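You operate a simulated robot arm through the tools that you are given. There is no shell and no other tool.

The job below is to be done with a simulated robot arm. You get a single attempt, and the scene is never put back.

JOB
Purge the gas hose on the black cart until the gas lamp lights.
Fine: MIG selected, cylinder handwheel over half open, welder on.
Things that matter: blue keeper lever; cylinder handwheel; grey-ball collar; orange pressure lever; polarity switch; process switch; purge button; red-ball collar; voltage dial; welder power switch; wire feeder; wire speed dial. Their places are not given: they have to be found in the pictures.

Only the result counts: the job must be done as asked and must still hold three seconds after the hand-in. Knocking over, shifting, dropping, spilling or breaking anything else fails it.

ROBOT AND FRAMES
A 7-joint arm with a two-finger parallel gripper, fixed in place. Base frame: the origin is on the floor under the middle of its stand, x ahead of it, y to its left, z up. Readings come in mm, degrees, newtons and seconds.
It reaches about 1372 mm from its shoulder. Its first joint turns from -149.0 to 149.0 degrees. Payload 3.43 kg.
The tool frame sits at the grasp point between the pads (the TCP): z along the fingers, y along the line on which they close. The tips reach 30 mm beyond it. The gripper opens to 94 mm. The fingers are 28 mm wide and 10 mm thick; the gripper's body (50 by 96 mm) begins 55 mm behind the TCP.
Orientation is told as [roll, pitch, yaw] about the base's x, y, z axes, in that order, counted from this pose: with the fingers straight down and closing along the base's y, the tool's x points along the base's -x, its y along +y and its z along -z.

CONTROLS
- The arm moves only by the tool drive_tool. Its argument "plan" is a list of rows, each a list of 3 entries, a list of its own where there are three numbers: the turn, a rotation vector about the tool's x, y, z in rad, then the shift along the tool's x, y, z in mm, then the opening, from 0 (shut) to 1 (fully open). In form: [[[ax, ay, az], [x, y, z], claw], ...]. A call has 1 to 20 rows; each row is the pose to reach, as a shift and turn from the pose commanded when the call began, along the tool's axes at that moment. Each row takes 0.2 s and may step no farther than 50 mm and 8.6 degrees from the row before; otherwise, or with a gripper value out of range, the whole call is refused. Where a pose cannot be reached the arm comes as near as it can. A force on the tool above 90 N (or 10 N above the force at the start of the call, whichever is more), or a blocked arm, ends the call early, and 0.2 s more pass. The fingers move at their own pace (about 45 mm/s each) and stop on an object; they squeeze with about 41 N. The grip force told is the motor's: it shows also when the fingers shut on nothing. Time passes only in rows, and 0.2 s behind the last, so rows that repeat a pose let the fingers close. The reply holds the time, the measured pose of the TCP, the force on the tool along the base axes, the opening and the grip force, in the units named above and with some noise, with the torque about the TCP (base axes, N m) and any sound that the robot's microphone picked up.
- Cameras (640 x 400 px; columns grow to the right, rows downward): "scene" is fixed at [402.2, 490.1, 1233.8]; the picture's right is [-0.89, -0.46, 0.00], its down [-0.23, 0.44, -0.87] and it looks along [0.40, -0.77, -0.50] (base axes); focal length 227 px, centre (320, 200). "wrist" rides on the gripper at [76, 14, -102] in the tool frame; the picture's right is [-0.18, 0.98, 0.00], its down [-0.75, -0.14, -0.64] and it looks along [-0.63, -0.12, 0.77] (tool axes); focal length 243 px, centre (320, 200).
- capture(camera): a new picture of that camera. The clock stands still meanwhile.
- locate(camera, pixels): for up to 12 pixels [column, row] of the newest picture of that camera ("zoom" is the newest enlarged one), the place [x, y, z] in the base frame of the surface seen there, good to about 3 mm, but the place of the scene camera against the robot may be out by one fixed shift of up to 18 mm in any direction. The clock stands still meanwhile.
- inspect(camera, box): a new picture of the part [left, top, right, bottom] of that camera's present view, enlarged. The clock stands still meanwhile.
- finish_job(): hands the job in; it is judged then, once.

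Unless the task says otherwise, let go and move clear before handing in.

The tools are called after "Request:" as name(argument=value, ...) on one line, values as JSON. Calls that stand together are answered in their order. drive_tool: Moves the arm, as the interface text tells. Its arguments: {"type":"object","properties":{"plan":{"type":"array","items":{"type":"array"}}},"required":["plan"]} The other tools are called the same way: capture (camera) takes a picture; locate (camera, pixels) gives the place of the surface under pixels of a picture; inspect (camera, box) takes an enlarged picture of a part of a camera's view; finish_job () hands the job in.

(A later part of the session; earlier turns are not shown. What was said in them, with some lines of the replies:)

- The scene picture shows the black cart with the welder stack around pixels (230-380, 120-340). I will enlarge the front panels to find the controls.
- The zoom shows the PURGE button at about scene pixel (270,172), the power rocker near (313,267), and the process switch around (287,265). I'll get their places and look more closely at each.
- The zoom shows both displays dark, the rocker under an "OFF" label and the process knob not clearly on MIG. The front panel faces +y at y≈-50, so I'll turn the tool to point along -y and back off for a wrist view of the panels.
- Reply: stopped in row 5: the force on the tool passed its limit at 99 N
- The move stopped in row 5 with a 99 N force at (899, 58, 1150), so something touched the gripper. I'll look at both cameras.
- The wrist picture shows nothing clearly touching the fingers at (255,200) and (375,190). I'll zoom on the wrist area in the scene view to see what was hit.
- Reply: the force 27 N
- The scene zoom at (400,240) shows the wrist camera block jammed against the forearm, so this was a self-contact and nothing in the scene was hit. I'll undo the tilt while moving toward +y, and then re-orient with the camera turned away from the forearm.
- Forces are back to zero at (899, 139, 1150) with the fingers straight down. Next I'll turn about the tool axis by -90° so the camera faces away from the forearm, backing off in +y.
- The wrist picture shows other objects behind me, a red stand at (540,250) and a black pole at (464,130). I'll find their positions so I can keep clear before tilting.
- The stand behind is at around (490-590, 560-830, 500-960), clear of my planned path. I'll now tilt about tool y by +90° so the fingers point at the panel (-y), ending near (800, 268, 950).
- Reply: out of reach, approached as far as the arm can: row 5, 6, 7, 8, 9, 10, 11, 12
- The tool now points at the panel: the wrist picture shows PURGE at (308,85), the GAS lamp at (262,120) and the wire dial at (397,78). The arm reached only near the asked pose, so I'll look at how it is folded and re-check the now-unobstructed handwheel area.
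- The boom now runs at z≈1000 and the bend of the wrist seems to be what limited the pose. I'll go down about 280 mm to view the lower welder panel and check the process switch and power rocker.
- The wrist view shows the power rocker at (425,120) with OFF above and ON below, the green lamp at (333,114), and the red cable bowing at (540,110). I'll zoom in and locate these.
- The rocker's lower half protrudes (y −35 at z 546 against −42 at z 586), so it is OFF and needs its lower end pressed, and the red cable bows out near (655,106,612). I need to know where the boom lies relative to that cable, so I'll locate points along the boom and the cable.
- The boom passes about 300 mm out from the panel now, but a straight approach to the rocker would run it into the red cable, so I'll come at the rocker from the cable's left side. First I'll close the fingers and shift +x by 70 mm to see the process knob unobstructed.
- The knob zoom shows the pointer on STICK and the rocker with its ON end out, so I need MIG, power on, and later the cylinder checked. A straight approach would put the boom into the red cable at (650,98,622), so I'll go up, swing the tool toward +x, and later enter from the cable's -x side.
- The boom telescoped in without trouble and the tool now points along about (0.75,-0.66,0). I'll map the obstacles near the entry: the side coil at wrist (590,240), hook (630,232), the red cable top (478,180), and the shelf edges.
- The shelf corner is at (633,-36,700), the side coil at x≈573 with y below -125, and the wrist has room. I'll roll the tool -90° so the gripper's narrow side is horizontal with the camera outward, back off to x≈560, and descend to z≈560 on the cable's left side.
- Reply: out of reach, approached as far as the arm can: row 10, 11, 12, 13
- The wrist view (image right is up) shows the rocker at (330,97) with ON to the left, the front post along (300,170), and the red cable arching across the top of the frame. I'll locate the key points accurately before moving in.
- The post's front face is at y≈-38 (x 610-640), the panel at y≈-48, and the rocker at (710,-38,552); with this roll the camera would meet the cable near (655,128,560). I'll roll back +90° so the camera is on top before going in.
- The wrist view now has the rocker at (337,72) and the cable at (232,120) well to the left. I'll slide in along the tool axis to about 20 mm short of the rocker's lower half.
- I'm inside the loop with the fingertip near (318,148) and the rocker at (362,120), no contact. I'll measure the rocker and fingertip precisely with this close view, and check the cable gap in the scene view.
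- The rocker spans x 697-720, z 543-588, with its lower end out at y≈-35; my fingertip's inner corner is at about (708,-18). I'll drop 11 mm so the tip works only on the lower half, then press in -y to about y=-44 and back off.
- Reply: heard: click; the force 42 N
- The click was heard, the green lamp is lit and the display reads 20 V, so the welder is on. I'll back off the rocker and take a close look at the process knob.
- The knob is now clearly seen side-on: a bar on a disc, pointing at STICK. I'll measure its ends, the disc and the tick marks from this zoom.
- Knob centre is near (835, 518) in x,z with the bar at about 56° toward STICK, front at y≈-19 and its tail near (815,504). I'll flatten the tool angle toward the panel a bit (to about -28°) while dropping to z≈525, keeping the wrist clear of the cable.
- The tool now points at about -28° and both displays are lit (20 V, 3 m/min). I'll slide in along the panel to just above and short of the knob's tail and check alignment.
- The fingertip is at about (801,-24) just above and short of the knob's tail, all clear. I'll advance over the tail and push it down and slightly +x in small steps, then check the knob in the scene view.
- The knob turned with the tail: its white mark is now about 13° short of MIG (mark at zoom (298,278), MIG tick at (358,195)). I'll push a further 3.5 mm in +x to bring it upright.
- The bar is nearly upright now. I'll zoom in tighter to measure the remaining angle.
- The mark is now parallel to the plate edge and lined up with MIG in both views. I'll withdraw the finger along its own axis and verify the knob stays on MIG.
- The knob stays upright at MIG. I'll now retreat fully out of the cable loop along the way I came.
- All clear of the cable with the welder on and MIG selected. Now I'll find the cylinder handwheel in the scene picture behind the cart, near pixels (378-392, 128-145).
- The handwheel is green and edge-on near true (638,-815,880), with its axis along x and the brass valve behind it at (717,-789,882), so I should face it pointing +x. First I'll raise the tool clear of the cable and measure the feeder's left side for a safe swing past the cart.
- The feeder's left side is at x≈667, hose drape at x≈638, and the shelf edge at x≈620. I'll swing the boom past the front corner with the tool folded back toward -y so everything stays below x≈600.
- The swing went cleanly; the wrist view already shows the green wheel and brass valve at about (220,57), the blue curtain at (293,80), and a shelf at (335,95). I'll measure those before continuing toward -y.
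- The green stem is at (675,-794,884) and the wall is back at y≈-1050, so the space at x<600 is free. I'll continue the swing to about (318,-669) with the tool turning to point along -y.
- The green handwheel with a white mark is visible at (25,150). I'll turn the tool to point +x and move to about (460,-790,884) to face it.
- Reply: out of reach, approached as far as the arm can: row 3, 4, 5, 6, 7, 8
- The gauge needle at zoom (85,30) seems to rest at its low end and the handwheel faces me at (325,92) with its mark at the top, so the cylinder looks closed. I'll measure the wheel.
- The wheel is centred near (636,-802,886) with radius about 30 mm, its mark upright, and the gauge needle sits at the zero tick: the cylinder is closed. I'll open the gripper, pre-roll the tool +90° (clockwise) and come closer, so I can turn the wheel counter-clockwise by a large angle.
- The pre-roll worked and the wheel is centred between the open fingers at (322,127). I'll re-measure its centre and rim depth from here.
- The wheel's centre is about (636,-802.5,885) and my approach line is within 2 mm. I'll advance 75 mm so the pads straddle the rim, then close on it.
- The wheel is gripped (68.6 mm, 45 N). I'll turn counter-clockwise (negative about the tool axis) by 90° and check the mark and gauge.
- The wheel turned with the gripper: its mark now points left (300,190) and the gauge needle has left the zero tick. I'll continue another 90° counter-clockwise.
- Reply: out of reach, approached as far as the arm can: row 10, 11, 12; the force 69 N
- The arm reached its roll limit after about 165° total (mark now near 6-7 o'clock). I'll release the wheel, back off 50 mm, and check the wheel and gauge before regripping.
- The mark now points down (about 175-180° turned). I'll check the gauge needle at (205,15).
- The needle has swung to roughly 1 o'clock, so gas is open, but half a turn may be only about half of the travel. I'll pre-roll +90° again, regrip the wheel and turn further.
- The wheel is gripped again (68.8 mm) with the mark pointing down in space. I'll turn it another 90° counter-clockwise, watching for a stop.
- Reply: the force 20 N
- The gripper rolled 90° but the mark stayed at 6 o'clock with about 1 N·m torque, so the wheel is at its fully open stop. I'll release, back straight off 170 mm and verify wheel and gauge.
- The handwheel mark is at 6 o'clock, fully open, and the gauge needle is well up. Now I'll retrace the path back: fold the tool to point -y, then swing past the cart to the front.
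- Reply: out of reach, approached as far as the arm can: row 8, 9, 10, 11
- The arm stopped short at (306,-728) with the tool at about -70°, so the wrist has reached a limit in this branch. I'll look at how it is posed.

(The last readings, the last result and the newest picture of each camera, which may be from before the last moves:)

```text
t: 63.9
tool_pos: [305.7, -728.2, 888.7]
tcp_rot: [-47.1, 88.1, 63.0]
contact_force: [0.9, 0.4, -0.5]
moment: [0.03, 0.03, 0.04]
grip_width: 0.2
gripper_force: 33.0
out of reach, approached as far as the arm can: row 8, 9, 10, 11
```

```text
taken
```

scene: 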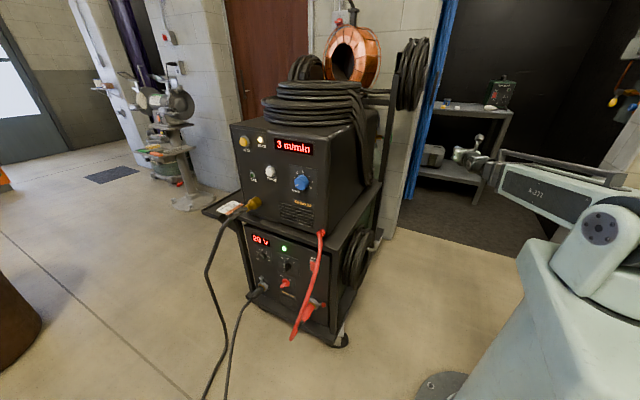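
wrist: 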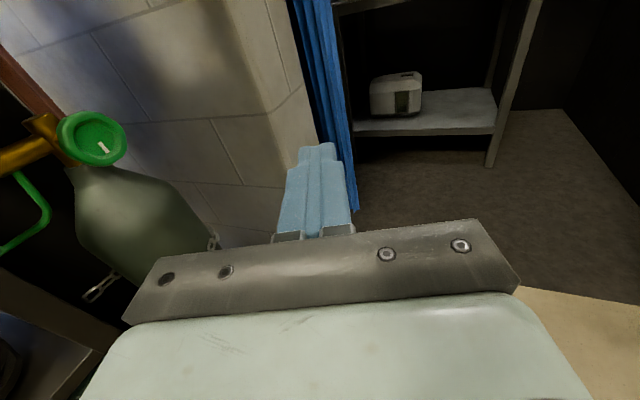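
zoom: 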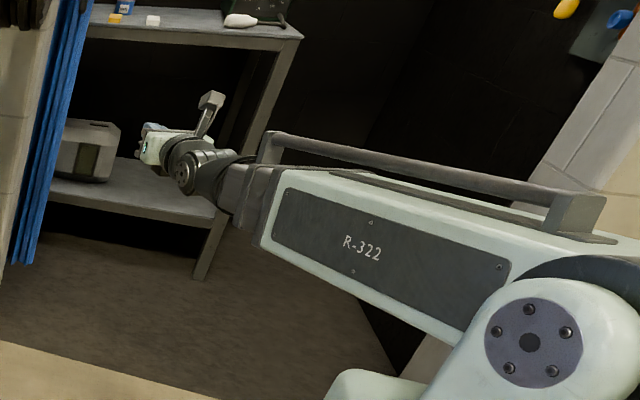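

The tool is nearly in line with the boom here, so the wrist has to flip over, as it did on the way in. The space around (250,-600) is free, so I'll keep turning the tool toward -115° about the wrist and hold to let it pass through.

Request:
drive_tool(plan=[[[-0.0984, 0, 0], [0, 15.6, -0.7], 0.0], [[-0.197, 0, 0], [0, 31.4, -3.1], 0.0], [[-0.295, 0, 0], [0, 46.6, -6.8], 0.0], [[-0.394, 0, 0], [0, 61.5, -12.3], 0.0], [[-0.492, 0, 0], [0, 75.6, -19], 0.0], [[-0.59, 0, 0], [0, 89, -27.1], 0.0], [[-0.689, 0, 0], [0, 101.7, -36.5], 0.0], [[-0.787, 0, 0], [0, 113.3, -47.1], 0.0], [[-0.787, 0, 0], [0, 113.3, -47.1], 0.0], [[-0.787, 0, 0], [0, 113.3, -47.1], 0.0], [[-0.787, 0, 0], [0, 113.3, -47.1], 0.0], [[-0.787, 0, 0], [0, 113.3, -47.1], 0.0]])

Request:
inspect(camera="scene", box=[400, 100, 640, 250])

Request:
capture(camera="wrist")

```text
t: 66.5
tool_pos: [40.4, -745.3, 899.4]
tcp_rot: [-22.0, 85.4, 67.6]
contact_force: [0.8, -0.2, 0.2]
moment: [0.0, -0.01, -0.01]
grip_width: 0.0
gripper_force: 33.6
out of reach, approached as far as the arm can: row 1, 2, 3, 4, 5, 6, 7, 8, 9, 10, 11, 12
```

```text
2.67 times, centred on (520, 175) of scene
```

zoom: 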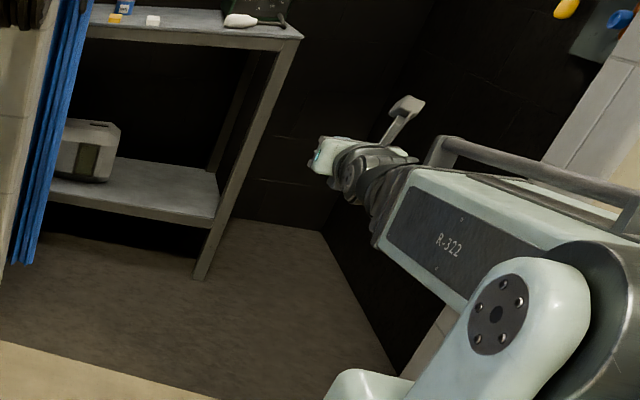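

```text
taken
```

wrist: 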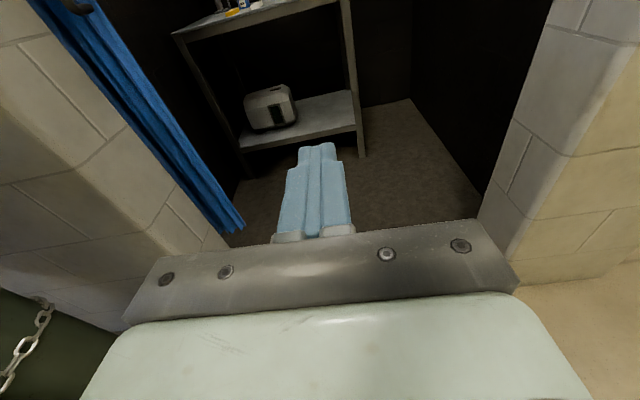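

The base swung instead and the wrist stayed straight, at TCP (40,-745,899). I'll zoom on the wrist to see how its joints are turned.

Request:
inspect(camera="scene", box=[500, 130, 580, 180])

Request:
inspect(camera="scene", box=[480, 120, 640, 220])

```text
8.00 times, centred on (540, 155) of scene
```

zoom: 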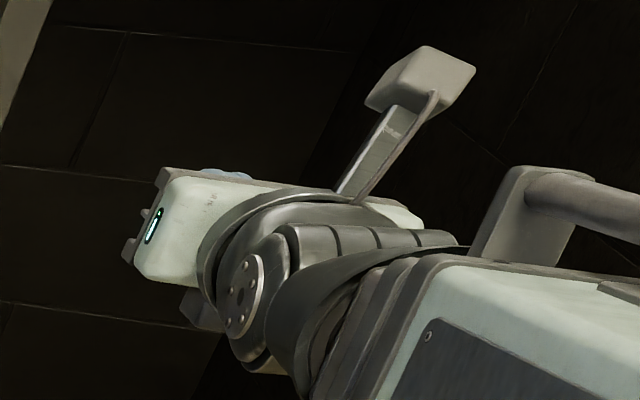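

```text
4.00 times, centred on (560, 170) of scene
```

zoom: 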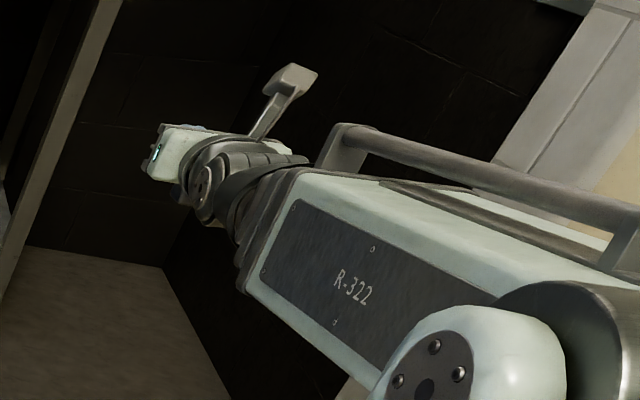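

The bend joint's cap now faces sideways, meaning the boom has rolled so the bend is vertical and the wrist is stuck straight. I'll tilt the tool up about 30° first, then roll that bend round to the right side, which is the branch I used at the front panel.

Request:
drive_tool(plan=[[[0, 0.129, 0], [20.6, 0, -1.3], 0.0], [[0, 0.258, 0], [40.9, 0, -5.3], 0.0], [[0, 0.386, 0], [60.2, 0, -11.8], 0.0], [[0, 0.515, 0], [78.8, 0, -20.7], 0.0]])

Request:
inspect(camera="scene", box=[480, 100, 640, 200])

```text
t: 67.5
tool_pos: [18.5, -727.7, 978.5]
tcp_rot: [-175.8, 64.9, -85.3]
contact_force: [-0.1, -0.8, -0.5]
moment: [0.01, 0.02, 0.03]
grip_width: 0.0
gripper_force: 32.6
out of reach, approached as far as the arm can: row 2, 3, 4
```

```text
4.00 times, centred on (560, 150) of scene
```

zoom: 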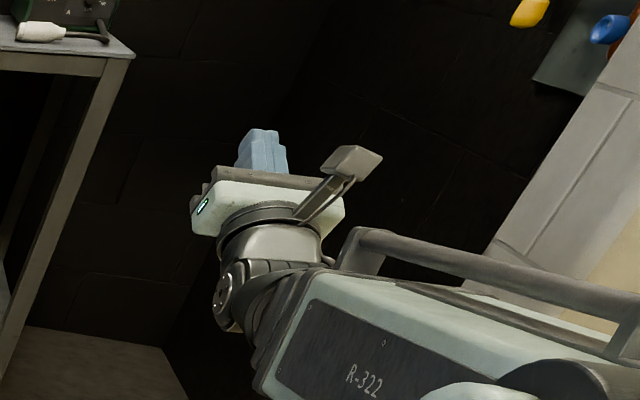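

The tool is now tilted up about 25° with the bend clear of straight. I'll rotate it about the boom axis by 90° clockwise (up to right), keeping the wrist in place.

Request:
drive_tool(plan=[[[-0.0834, -0.0009, 0.1009], [-0.8, 13.3, -0.6], 0.0], [[-0.1668, -0.0018, 0.2018], [-3, 26.4, -2.2], 0.0], [[-0.2502, -0.0027, 0.3027], [-6.4, 39, -4.9], 0.0], [[-0.3336, -0.0036, 0.4036], [-11.1, 50.9, -8.7], 0.0], [[-0.417, -0.0045, 0.5045], [-16.9, 62, -13.4], 0.0], [[-0.5004, -0.0054, 0.6054], [-23.8, 71.8, -19], 0.0], [[-0.5838, -0.0063, 0.7063], [-31.6, 80.5, -25.4], 0.0], [[-0.6672, -0.0072, 0.8072], [-40.3, 87.8, -32.5], 0.0], [[-0.7506, -0.0081, 0.9081], [-49.5, 93.7, -40.1], 0.0], [[-0.834, -0.009, 1.009], [-59.4, 97.8, -48.2], 0.0], [[-0.9174, -0.0099, 1.1099], [-69.4, 100.3, -56.5], 0.0], [[-1.0008, -0.0108, 1.2108], [-79.7, 101.1, -65], 0.0]])

Request:
inspect(camera="scene", box=[480, 100, 640, 200])

Request:
capture(camera="wrist")

```text
t: 70.1
tool_pos: [-82.7, -686.0, 817.5]
tcp_rot: [-80.6, 5.9, -38.6]
contact_force: [-0.1, 0.0, -1.0]
moment: [-0.01, 0.03, -0.02]
grip_width: 0.0
gripper_force: 33.0
out of reach, approached as far as the arm can: row 1, 2, 3, 4, 5, 6, 7, 8, 9, 10, 11, 12
```

```text
4.00 times, centred on (560, 150) of scene
```

zoom: 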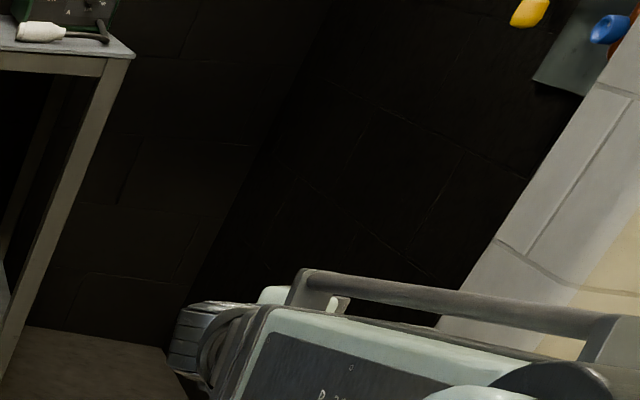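

```text
taken
```

wrist: 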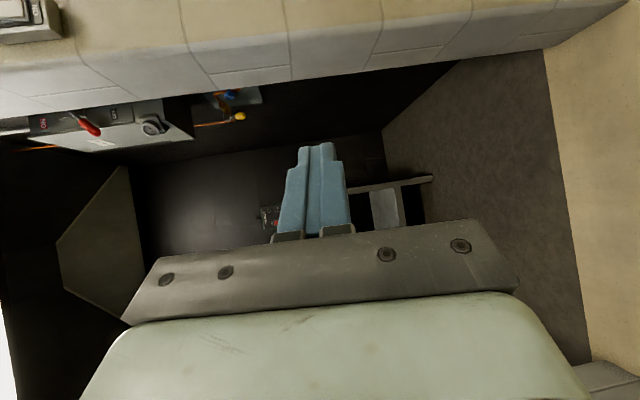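

The tool now points to the right of the boom (about -130°) with the camera on the inner side, as intended. I'll check the wrist's cap position once more before swinging back.

Request:
capture(camera="scene")

Request:
inspect(camera="scene", box=[510, 160, 590, 210])

```text
taken
```

scene: 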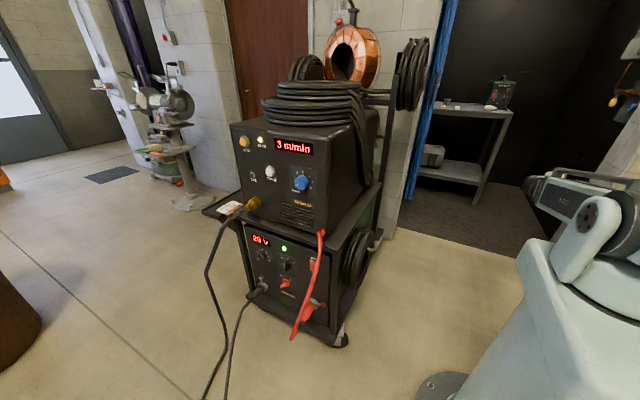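

```text
8.00 times, centred on (550, 185) of scene
```

zoom: 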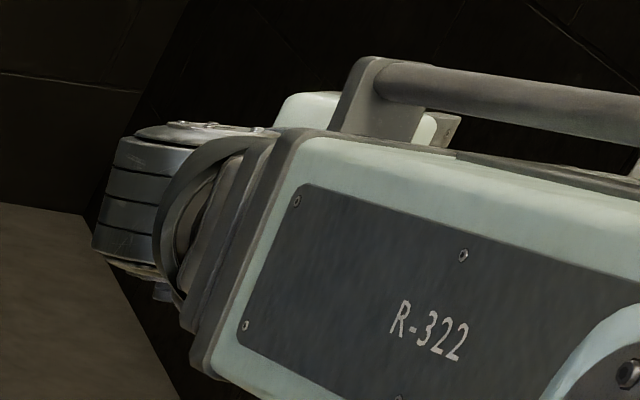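

The cap is on top again with the tool bent to the right, which is the front-panel branch. I'll roll the tool -90° to bring the camera back on top.

Request:
drive_tool(plan=[[[0, 0, -0.131], [0, 0, 0], 0.0], [[0, 0, -0.262], [0, 0, 0], 0.0], [[0, 0, -0.393], [0, 0, 0], 0.0], [[0, 0, -0.524], [0, 0, 0], 0.0], [[0, 0, -0.655], [0, 0, 0], 0.0], [[0, 0, -0.786], [0, 0, 0], 0.0], [[0, 0, -0.917], [0, 0, 0], 0.0], [[0, 0, -1.048], [0, 0, 0], 0.0], [[0, 0, -1.179], [0, 0, 0], 0.0], [[0, 0, -1.31], [0, 0, 0], 0.0], [[0, 0, -1.441], [0, 0, 0], 0.0], [[0, 0, -1.5708], [0, 0, 0], 0.0]])

Request:
inspect(camera="scene", box=[500, 140, 620, 215])

Request:
capture(camera="wrist")

```text
t: 72.7
tool_pos: [-226.5, -639.0, 820.1]
tcp_rot: [7.2, 71.9, 72.7]
contact_force: [-1.3, 0.1, -0.9]
moment: [-0.01, 0.0, 0.04]
grip_width: 0.0
gripper_force: 32.8
out of reach, approached as far as the arm can: row 1, 2, 3, 4, 5, 6, 7, 8, 9, 10, 11, 12
```

```text
5.33 times, centred on (560, 178) of scene
```

zoom: 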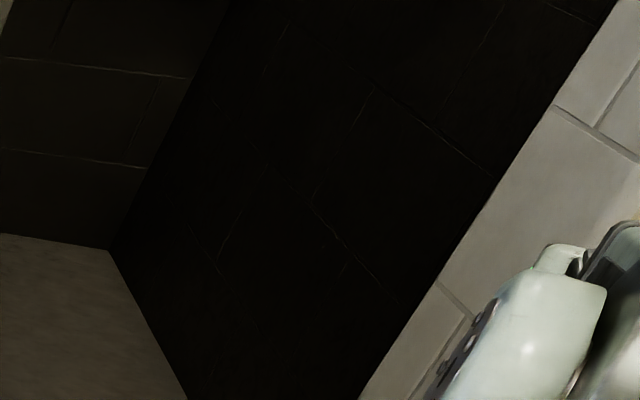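

```text
taken
```

wrist: 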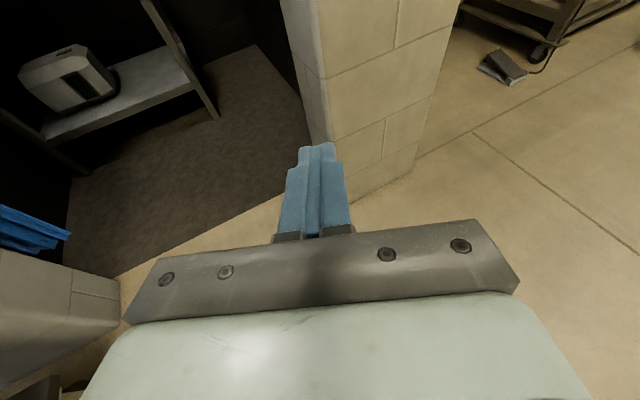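

The tool straightened because its roll joint ran into its limit going that way, ending at (-226,-639,820). I'll tilt the tool up again (extending the boom a little), so I can bend right and then unwind the roll the long way round instead.

Request:
drive_tool(plan=[[[0, 0.1257, 0], [19.6, -1.7, 13.6], 0.0], [[0, 0.2513, 0], [38.8, -3.4, 24.8], 0.0], [[0, 0.377, 0], [57.4, -5.1, 33.5], 0.0], [[0, 0.5027, 0], [75.2, -6.9, 39.7], 0.0], [[0, 0.6283, 0], [91.6, -8.6, 43.8], 0.0], [[0, 0.754, 0], [106.6, -10.3, 45.9], 0.0]])

Request:
capture(camera="wrist")

```text
t: 74.1
tool_pos: [-282.5, -698.8, 912.4]
tcp_rot: [175.2, 65.1, -115.4]
contact_force: [1.0, 0.0, 0.2]
moment: [-0.03, -0.01, 0.0]
grip_width: 0.2
gripper_force: 33.3
out of reach, approached as far as the arm can: row 1, 2, 3, 4, 5, 6
```

```text
taken
```

wrist: 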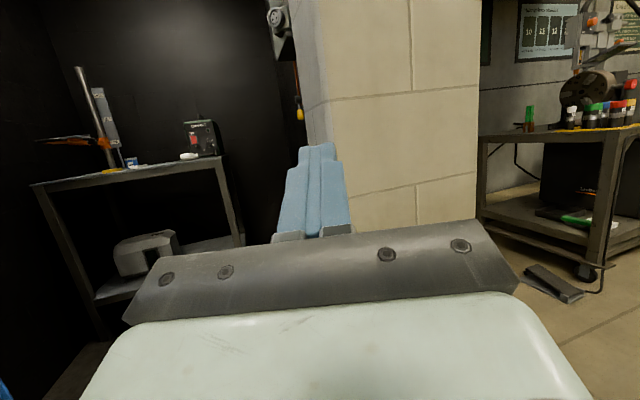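

The tool is tilted up with a clear 44° bend. I'll now unwind the tool roll by +135° in place (first half of the long way round).

Request:
drive_tool(plan=[[[0, 0, 0.131], [0, 0, 0], 0.0], [[0, 0, 0.262], [0, 0, 0], 0.0], [[0, 0, 0.393], [0, 0, 0], 0.0], [[0, 0, 0.524], [0, 0, 0], 0.0], [[0, 0, 0.655], [0, 0, 0], 0.0], [[0, 0, 0.786], [0, 0, 0], 0.0], [[0, 0, 0.917], [0, 0, 0], 0.0], [[0, 0, 1.048], [0, 0, 0], 0.0], [[0, 0, 1.179], [0, 0, 0], 0.0], [[0, 0, 1.31], [0, 0, 0], 0.0], [[0, 0, 1.441], [0, 0, 0], 0.0], [[0, 0, 1.571], [0, 0, 0], 0.0], [[0, 0, 1.702], [0, 0, 0], 0.0], [[0, 0, 1.833], [0, 0, 0], 0.0], [[0, 0, 1.964], [0, 0, 0], 0.0], [[0, 0, 2.095], [0, 0, 0], 0.0], [[0, 0, 2.226], [0, 0, 0], 0.0], [[0, 0, 2.356], [0, 0, 0], 0.0]])

```text
t: 77.9
tool_pos: [-283.7, -700.3, 910.2]
tcp_rot: [-122.3, -38.3, 0.9]
contact_force: [0.8, -0.6, 0.9]
moment: [0.0, -0.01, 0.03]
grip_width: 0.0
gripper_force: 32.5
```

That unwound cleanly with no reach warnings. I'll do the second half, another +135°.

Request:
drive_tool(plan=[[[0, 0, 0.131], [0, 0, 0], 0.0], [[0, 0, 0.262], [0, 0, 0], 0.0], [[0, 0, 0.393], [0, 0, 0], 0.0], [[0, 0, 0.524], [0, 0, 0], 0.0], [[0, 0, 0.655], [0, 0, 0], 0.0], [[0, 0, 0.786], [0, 0, 0], 0.0], [[0, 0, 0.917], [0, 0, 0], 0.0], [[0, 0, 1.048], [0, 0, 0], 0.0], [[0, 0, 1.179], [0, 0, 0], 0.0], [[0, 0, 1.31], [0, 0, 0], 0.0], [[0, 0, 1.441], [0, 0, 0], 0.0], [[0, 0, 1.571], [0, 0, 0], 0.0], [[0, 0, 1.702], [0, 0, 0], 0.0], [[0, 0, 1.833], [0, 0, 0], 0.0], [[0, 0, 1.964], [0, 0, 0], 0.0], [[0, 0, 2.095], [0, 0, 0], 0.0], [[0, 0, 2.226], [0, 0, 0], 0.0], [[0, 0, 2.356], [0, 0, 0], 0.0]])

Request:
capture(camera="wrist")

Request:
capture(camera="scene")

```text
t: 81.7
tool_pos: [-283.5, -701.4, 911.4]
tcp_rot: [114.8, -1.9, 158.8]
contact_force: [-0.1, 0.0, 0.1]
moment: [0.02, -0.01, -0.01]
grip_width: 0.2
gripper_force: 32.9
```

```text
taken
```

wrist: 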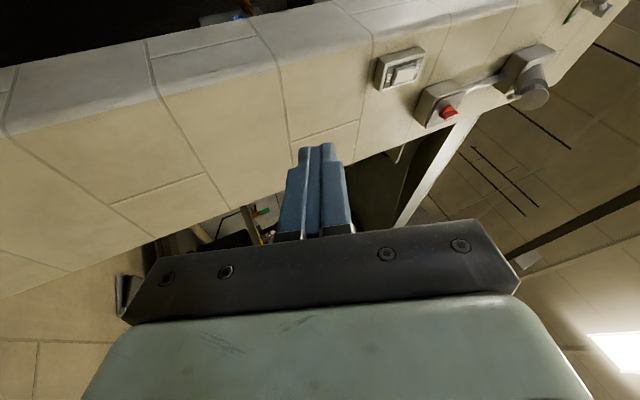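

```text
taken
```

scene: 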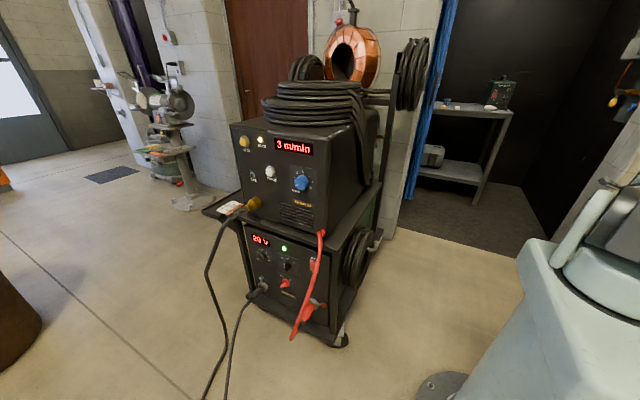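

The roll is unwound with the camera on the left side of the tool. Now I'll rotate the bent tool about the boom axis by 90° clockwise so it points right with the camera on top.

Request:
drive_tool(plan=[[[-0.0013, -0.0914, 0.0937], [-14.6, -0.5, -0.7], 0.0], [[-0.0026, -0.1828, 0.1874], [-28.9, -2.3, -2.7], 0.0], [[-0.0039, -0.2742, 0.2811], [-42.8, -5.5, -5.9], 0.0], [[-0.0052, -0.3656, 0.3748], [-56, -9.9, -10.5], 0.0], [[-0.0065, -0.457, 0.4685], [-68.2, -15.6, -16.1], 0.0], [[-0.0078, -0.5484, 0.5622], [-79.3, -22.3, -22.8], 0.0], [[-0.0091, -0.6398, 0.6559], [-89.1, -30, -30.5], 0.0], [[-0.0104, -0.7312, 0.7496], [-97.3, -38.6, -39], 0.0], [[-0.0117, -0.8226, 0.8433], [-103.9, -47.9, -48.1], 0.0], [[-0.013, -0.914, 0.937], [-108.7, -57.8, -57.8], 0.0], [[-0.0143, -1.0054, 1.0307], [-111.7, -68, -67.8], 0.0], [[-0.0156, -1.0968, 1.1244], [-112.8, -78.4, -78], 0.0]])

Request:
capture(camera="wrist")

```text
t: 84.3
tool_pos: [-377.7, -624.1, 810.7]
tcp_rot: [50.5, 70.8, 74.1]
contact_force: [-0.3, 0.4, 0.5]
moment: [-0.02, 0.01, 0.03]
grip_width: 0.0
gripper_force: 33.2
```

```text
taken
```

wrist: 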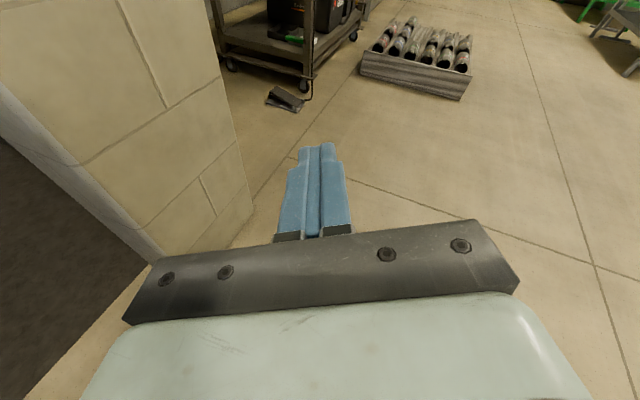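

The tool is back in the right-bent branch with the camera on top and no reach warnings. I'll level it (a small combined turn) before swinging back.

Request:
drive_tool(plan=[[[0, 0.071, 0.0862], [0, 0, 0], 0.0], [[0, 0.142, 0.1724], [0, 0, 0], 0.0], [[0, 0.213, 0.2586], [0, 0, 0], 0.0]])

```text
t: 85.1
tool_pos: [-378.8, -623.0, 810.4]
tcp_rot: [-149.8, 89.7, -126.1]
contact_force: [-0.2, 0.2, 0.0]
moment: [-0.03, -0.04, 0.01]
grip_width: 0.0
gripper_force: 33.1
```

The tool is level at about -156°. I'll swing the boom back toward the cart at z rising to about 885, keeping the right bend.

Request:
drive_tool(plan=[[[0.033, 0, 0], [6.7, -25.6, -33.9], 0.0], [[0.066, 0, 0], [13.3, -51.2, -67.8], 0.0], [[0.0985, 0, 0], [20, -76.9, -101.8], 0.0], [[0.131, 0, 0], [26.7, -102.5, -135.7], 0.0], [[0.164, 0, 0], [33.3, -128.1, -169.6], 0.0], [[0.197, 0, 0], [40, -153.7, -203.5], 0.0], [[0.2407, 0, 0], [45, -168.6, -244], 0.0], [[0.2843, 0, 0], [50, -183.4, -284.4], 0.0], [[0.328, 0, 0], [55, -198.3, -324.9], 0.0], [[0.3717, 0, 0], [60, -213.1, -365.3], 0.0], [[0.4153, 0, 0], [65, -228, -405.8], 0.0], [[0.459, 0, 0], [70, -242.8, -446.2], 0.0], [[0.488, 0, 0], [70.8, -238.4, -485.1], 0.0], [[0.517, 0, 0], [71.7, -234, -524], 0.0], [[0.546, 0, 0], [72.5, -229.6, -562.9], 0.0], [[0.575, 0, 0], [73.3, -225.1, -601.8], 0.0], [[0.604, 0, 0], [74.2, -220.7, -640.7], 0.0], [[0.6335, 0, 0], [75, -216.3, -679.6], 0.0]])

Request:
capture(camera="scene")

```text
t: 88.9
tool_pos: [333.1, -550.3, 884.4]
tcp_rot: [140.7, 89.8, -159.3]
contact_force: [-0.4, 0.2, 0.6]
moment: [0.01, 0.03, 0.01]
grip_width: 0.0
gripper_force: 32.7
```

```text
taken
```

scene: 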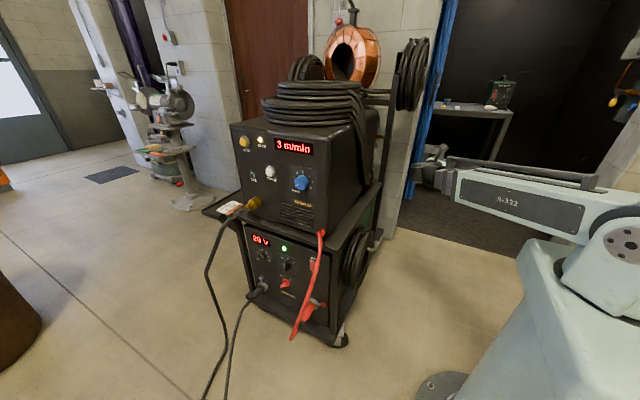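

I'm back at (333,-550,884) in the right branch. I'll retrace the earlier swing past the cart side to the front, along the same safe corridor.

Request:
drive_tool(plan=[[[0.022, 0, 0], [0, -5.1, -37.6], 0.0], [[0.044, 0, 0], [0, -10.2, -75.2], 0.0], [[0.065, 0, 0], [0, -15.4, -112.8], 0.0], [[0.087, 0, 0], [0, -20.5, -150.4], 0.0], [[0.1, 0, 0], [0, -17.8, -187.5], 0.0], [[0.1135, 0, 0], [0, -15, -224.6], 0.0], [[0.127, 0, 0], [0, -12.3, -261.7], 0.0], [[0.14, 0, 0], [0, -9.5, -298.8], 0.0], [[0.192, 0, 0], [0, -3.4, -335.1], 0.0], [[0.2445, 0, 0], [0, 2.8, -371.4], 0.0], [[0.297, 0, 0], [0, 8.9, -407.7], 0.0], [[0.349, 0, 0], [0, 15, -444], 0.0], [[0.4145, 0, 0], [0, 22.9, -473.5], 0.0], [[0.48, 0, 0], [0, 30.9, -503], 0.0], [[0.5455, 0, 0], [0, 38.8, -532.5], 0.0], [[0.611, 0, 0], [0, 46.7, -562], 0.0], [[0.711, 0, 0], [0, 56.8, -595.2], 0.0], [[0.8115, 0, 0], [0, 66.8, -628.3], 0.0], [[0.912, 0, 0], [0, 76.9, -661.5], 0.0], [[1.012, 0, 0], [0, 86.9, -694.6], 0.0]])

Request:
capture(camera="scene")

Request:
capture(camera="wrist")

```text
t: 93.1
tool_pos: [605.8, 95.4, 881.4]
tcp_rot: [91.1, 89.7, -151.0]
contact_force: [0.6, 0.1, 0.5]
moment: [-0.01, 0.02, 0.02]
grip_width: 0.1
gripper_force: 32.8
```

```text
taken
```

scene: 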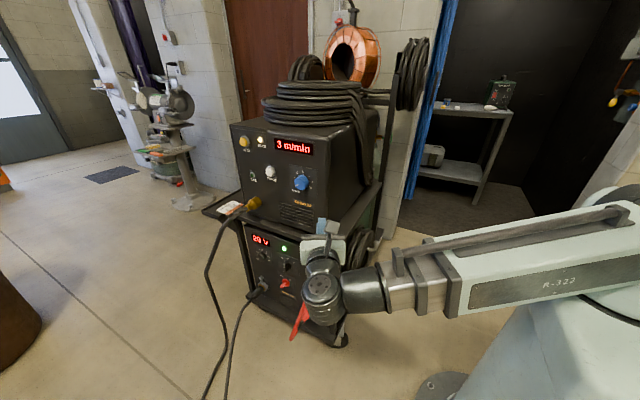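

```text
taken
```

wrist: 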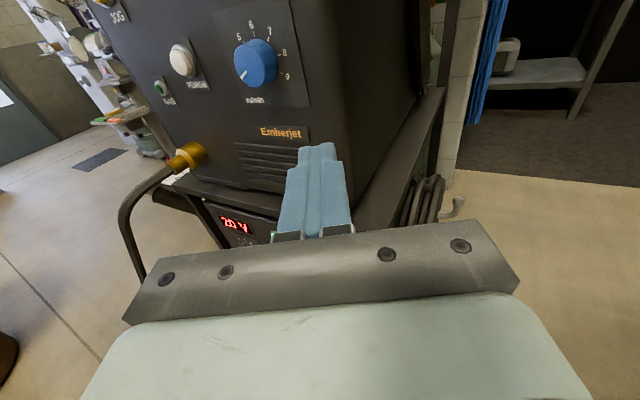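

I'm at the front again at (606,95,881), and the wrist view shows PURGE at (183,60), the GAS lamp at (161,87), the gun connector at (185,155) and its cable at (130,200). I'll measure them.

Request:
locate(camera="wrist", pixels=[[183, 60], [190, 62], [176, 62], [184, 50], [185, 72], [161, 87], [187, 157], [172, 170], [130, 200], [140, 265], [255, 62], [205, 95]])

Request:
inspect(camera="wrist", box=[120, 20, 280, 120])

```text
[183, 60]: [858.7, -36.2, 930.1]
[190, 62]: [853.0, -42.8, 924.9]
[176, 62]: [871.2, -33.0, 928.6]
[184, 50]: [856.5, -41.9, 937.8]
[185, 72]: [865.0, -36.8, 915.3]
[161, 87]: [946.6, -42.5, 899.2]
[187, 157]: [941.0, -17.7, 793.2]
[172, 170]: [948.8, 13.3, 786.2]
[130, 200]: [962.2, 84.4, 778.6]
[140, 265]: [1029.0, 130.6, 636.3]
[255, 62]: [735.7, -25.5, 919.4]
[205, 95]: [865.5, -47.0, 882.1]
```

```text
4.00 times, centred on (200, 70) of wrist
```

zoom: 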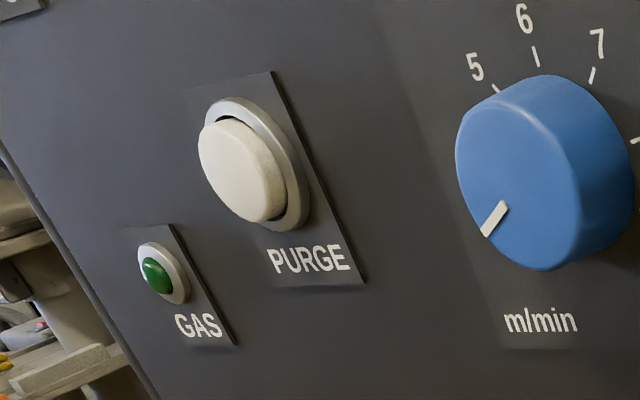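

The purge button's centre is about (868,-33,926), and the gun connector is well below at z≈793. I'll move to face it, at about 95 mm in front with the tool pointing -y.

Request:
drive_tool(plan=[[[-0.061, 0, 0], [5.6, -29.2, 14.8], 0.0], [[-0.122, 0, 0], [11.2, -58.5, 29.5], 0.0], [[-0.183, 0, 0], [16.9, -87.7, 44.3], 0.0], [[-0.2435, 0, 0], [22.5, -117, 59.1], 0.0], [[-0.304, 0, 0], [28.1, -146.2, 73.9], 0.0], [[-0.365, 0, 0], [33.7, -175.4, 88.6], 0.0], [[-0.426, 0, 0], [39.4, -204.7, 103.4], 0.0], [[-0.487, 0, 0], [45, -233.9, 118.2], 0.0]])

Request:
capture(camera="wrist")

Request:
capture(camera="scene")

```text
t: 94.9
tool_pos: [865.2, 100.6, 927.0]
tcp_rot: [112.9, 89.9, -157.2]
contact_force: [-0.3, 0.6, 0.1]
moment: [-0.02, 0.01, -0.01]
grip_width: 0.0
gripper_force: 33.1
```

```text
taken
```

wrist: 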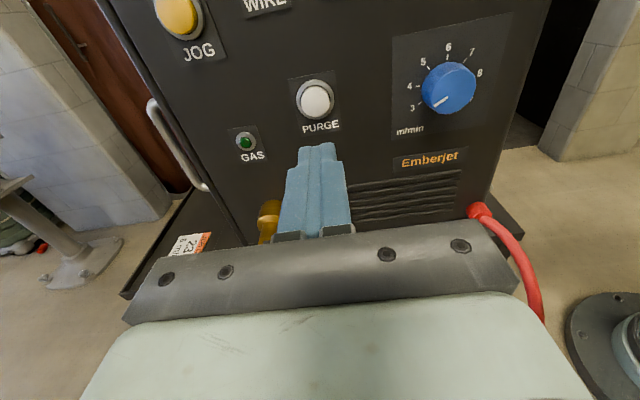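

```text
taken
```

scene: 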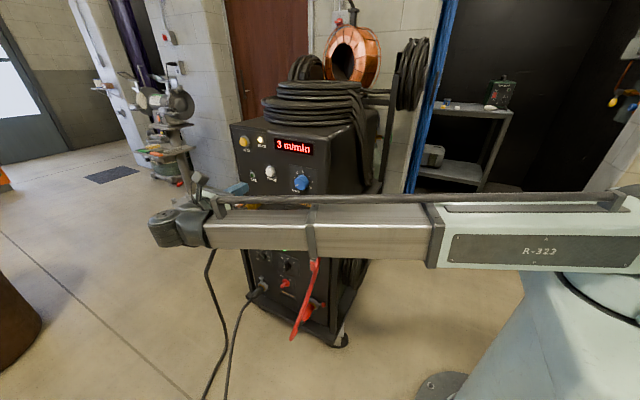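

I'm squarely facing the panel; PURGE is at (315,101) and GAS at (245,142). I'll measure the button again from here.

Request:
locate(camera="wrist", pixels=[[315, 101], [303, 101], [328, 101], [315, 88], [315, 114], [298, 97], [245, 142], [335, 95]])

Request:
inspect(camera="wrist", box=[220, 60, 380, 160])

```text
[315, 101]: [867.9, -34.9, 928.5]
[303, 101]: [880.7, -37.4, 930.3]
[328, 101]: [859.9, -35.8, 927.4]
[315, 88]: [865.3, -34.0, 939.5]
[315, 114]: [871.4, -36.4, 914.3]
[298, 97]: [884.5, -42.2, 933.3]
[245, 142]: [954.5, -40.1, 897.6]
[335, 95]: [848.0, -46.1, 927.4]
```

```text
4.00 times, centred on (300, 110) of wrist
```

zoom: 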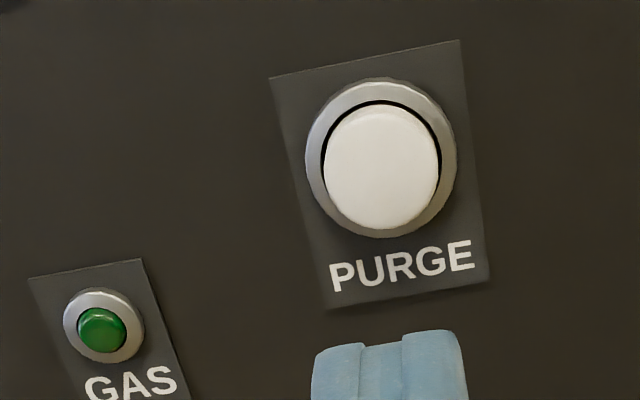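

The button's centre is (868.5,-35,927), radius about 13 mm, with the ring face at y≈-42. I'll advance straight in -y and press it a few millimetres, then check the lamp.

Request:
drive_tool(plan=[[[0, 0, 0], [0, -1, 30], 0.0], [[0, 0, 0], [0, -2, 60], 0.0], [[0, 0, 0], [0, -3.3, 85], 0.0], [[0, 0, 0], [0, -3.3, 98], 0.0], [[0, 0, 0], [0, -3.3, 104], 0.0], [[0, 0, 0], [0, -3.3, 107], 0.0], [[0, 0, 0], [0, -3.3, 109], 0.0], [[0, 0, 0], [0, -3.3, 111], 0.0], [[0, 0, 0], [0, -3.3, 111], 0.0]])

Request:
capture(camera="wrist")

Request:
inspect(camera="wrist", box=[180, 100, 400, 240])

```text
t: 96.9
tool_pos: [867.3, -9.8, 927.9]
tcp_rot: [119.1, 89.8, -150.9]
contact_force: [0.7, 7.2, 0.1]
moment: [-0.02, 0.04, 0.02]
grip_width: 0.0
gripper_force: 33.1
heard: click
```

```text
taken
```

wrist: 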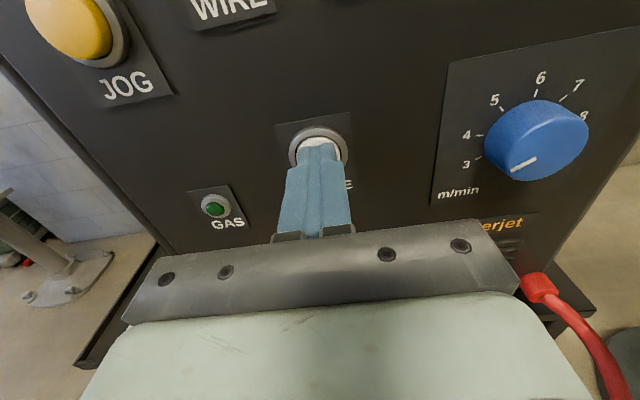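

```text
2.86 times, centred on (290, 170) of wrist
```

zoom: 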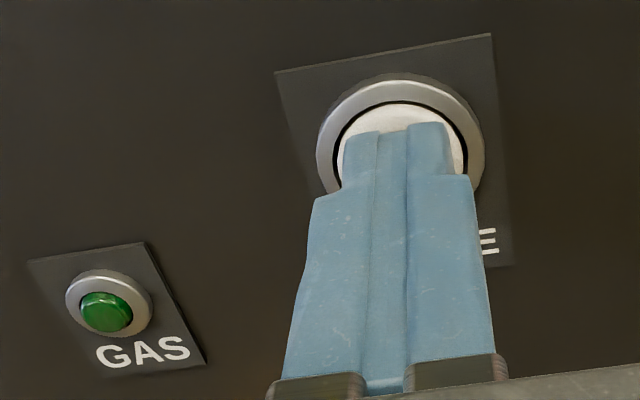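

A click was heard and the button is held in at 7 N; the GAS lamp at (215,207) is still dark. I'll hold the button for about 3 seconds and look again.

Request:
drive_tool(plan=[[[0, 0, 0], [0, 0, 1], 0.0], [[0, 0, 0], [0, 0, 1], 0.0], [[0, 0, 0], [0, 0, 1], 0.0], [[0, 0, 0], [0, 0, 1], 0.0], [[0, 0, 0], [0, 0, 1], 0.0], [[0, 0, 0], [0, 0, 1], 0.0], [[0, 0, 0], [0, 0, 1], 0.0], [[0, 0, 0], [0, 0, 1], 0.0], [[0, 0, 0], [0, 0, 1], 0.0], [[0, 0, 0], [0, 0, 1], 0.0], [[0, 0, 0], [0, 0, 1], 0.0], [[0, 0, 0], [0, 0, 1], 0.0], [[0, 0, 0], [0, 0, 1], 0.0], [[0, 0, 0], [0, 0, 1], 0.0], [[0, 0, 0], [0, 0, 1], 0.0]])

Request:
capture(camera="wrist")

Request:
capture(camera="scene")

```text
t: 100.1
tool_pos: [869.7, -11.4, 927.2]
tcp_rot: [118.7, 89.8, -151.3]
contact_force: [-1.7, 12.8, 1.4]
moment: [-0.09, -0.02, -0.07]
grip_width: 0.2
gripper_force: 33.3
```

```text
taken
```

wrist: 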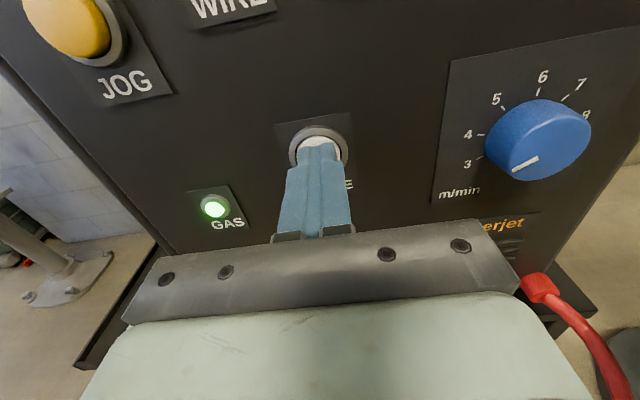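

```text
taken
```

scene: 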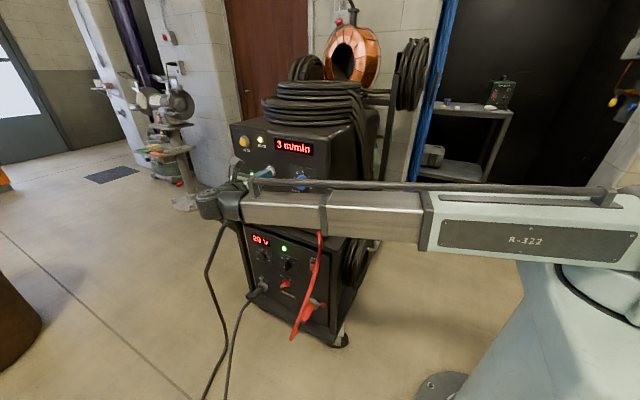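

The GAS lamp at (214,207) is now lit. I'll release the button, back straight off, and check that the lamp stays lit.

Request:
drive_tool(plan=[[[0, 0, 0], [0, 0, -8], 0.0], [[0, 0, 0], [0, 0, -25], 0.0], [[0, 0, 0], [0, 0, -55], 0.0], [[0, 0, 0], [0, 0, -85], 0.0], [[0, 0, 0], [0, 0, -115], 0.0]])

Request:
capture(camera="wrist")

Request:
capture(camera="scene")

```text
t: 101.3
tool_pos: [869.9, 104.6, 926.5]
tcp_rot: [115.8, 89.8, -154.3]
contact_force: [0.4, 0.1, -0.2]
moment: [0.01, 0.01, 0.0]
grip_width: 0.0
gripper_force: 33.0
```

```text
taken
```

wrist: 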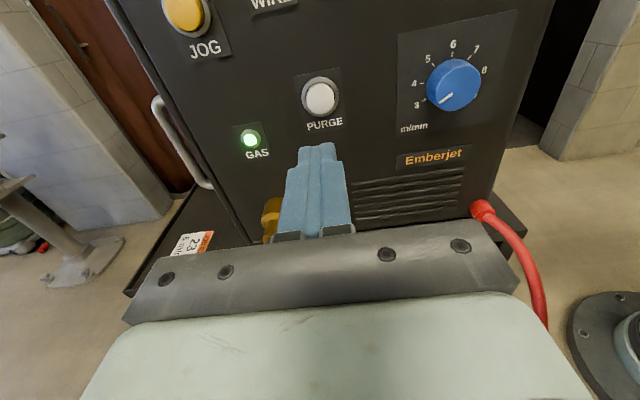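

```text
taken
```

scene: 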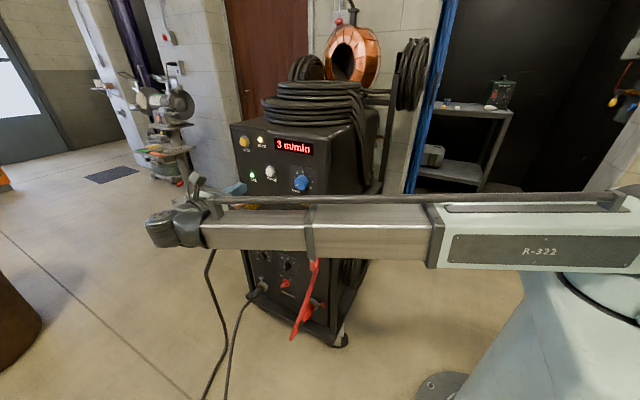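

The button is released and the GAS lamp at wrist (250,139) is still lit. I'll wait a few seconds to be sure it holds, and confirm the panel state.

Request:
drive_tool(plan=[[[0, 0, 0], [10, 0, -10], 0.0], [[0, 0, 0], [20, 0, -20], 0.0], [[0, 0, 0], [20, 0, -20], 0.0], [[0, 0, 0], [20, 0, -20], 0.0], [[0, 0, 0], [20, 0, -20], 0.0], [[0, 0, 0], [20, 0, -20], 0.0], [[0, 0, 0], [20, 0, -20], 0.0], [[0, 0, 0], [20, 0, -20], 0.0], [[0, 0, 0], [20, 0, -20], 0.0], [[0, 0, 0], [20, 0, -20], 0.0], [[0, 0, 0], [20, 0, -20], 0.0], [[0, 0, 0], [20, 0, -20], 0.0], [[0, 0, 0], [20, 0, -20], 0.0], [[0, 0, 0], [20, 0, -20], 0.0], [[0, 0, 0], [20, 0, -20], 0.0]])

Request:
inspect(camera="wrist", box=[160, 0, 480, 200])

Request:
inspect(camera="scene", box=[200, 110, 400, 235])

Request:
inspect(camera="scene", box=[230, 235, 350, 345])

```text
t: 104.5
tool_pos: [870.4, 124.2, 947.0]
tcp_rot: [115.9, 89.8, -154.1]
contact_force: [-0.1, -1.0, -0.5]
moment: [-0.02, 0.03, 0.03]
grip_width: 0.2
gripper_force: 33.6
```

```text
2.00 times, centred on (320, 100) of wrist
```

zoom: 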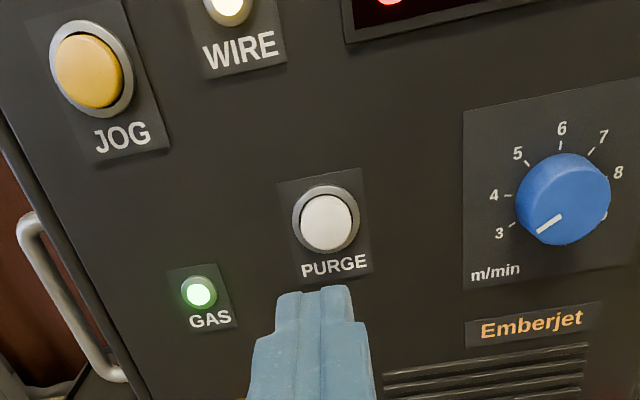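

```text
3.20 times, centred on (300, 172) of scene
```

zoom: 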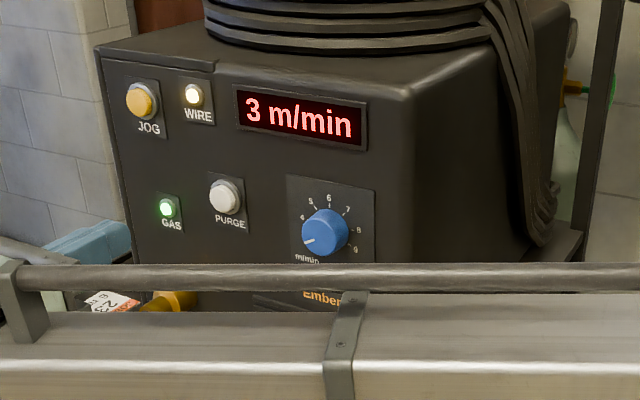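

```text
3.64 times, centred on (290, 290) of scene
```

zoom: 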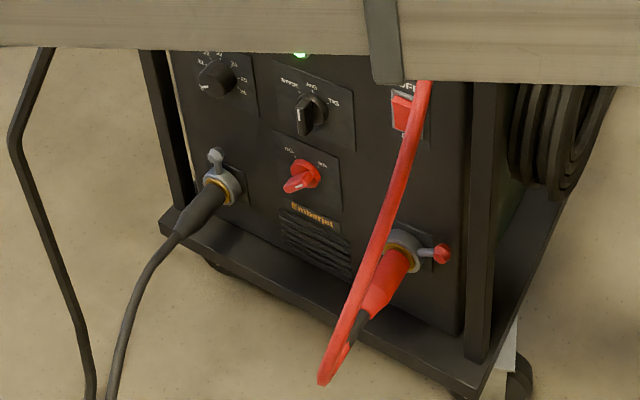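

More than 3 seconds after release the GAS lamp is still lit (scene zoom (166,208)). The welder is on, MIG is selected, the dials and connectors look unchanged, and the arm is about 130 mm clear of the panel. I'm handing in the job.

Request:
finish_job()

```text
The job is handed in.
```

The gas hose is purged: the GAS lamp lit after I held PURGE for about three seconds. It was still lit more than three seconds after I let go. The job is handed in, but the reply gave no verdict.

The cylinder was closed, the welder was off and the process switch was on STICK, so I changed these first:

- **Welder power:** I pressed the rocker to ON. The green lamp and both displays came on, reading 20 V and 3 m/min.
- **Process switch:** I turned it from STICK to MIG. It stayed upright at the MIG mark after I let go.
- **Cylinder handwheel:** I turned it counter-clockwise about half a turn until it would not turn further, so I take it as fully open. The gauge needle rose well off zero.

Early on, the wrist camera bumped the robot's own boom at about 99 N and the move stopped. I saw no contact with anything else, and the dials, cables, connectors and polarity switch look unchanged. The arm was about 130 mm clear of the panel at hand-in.
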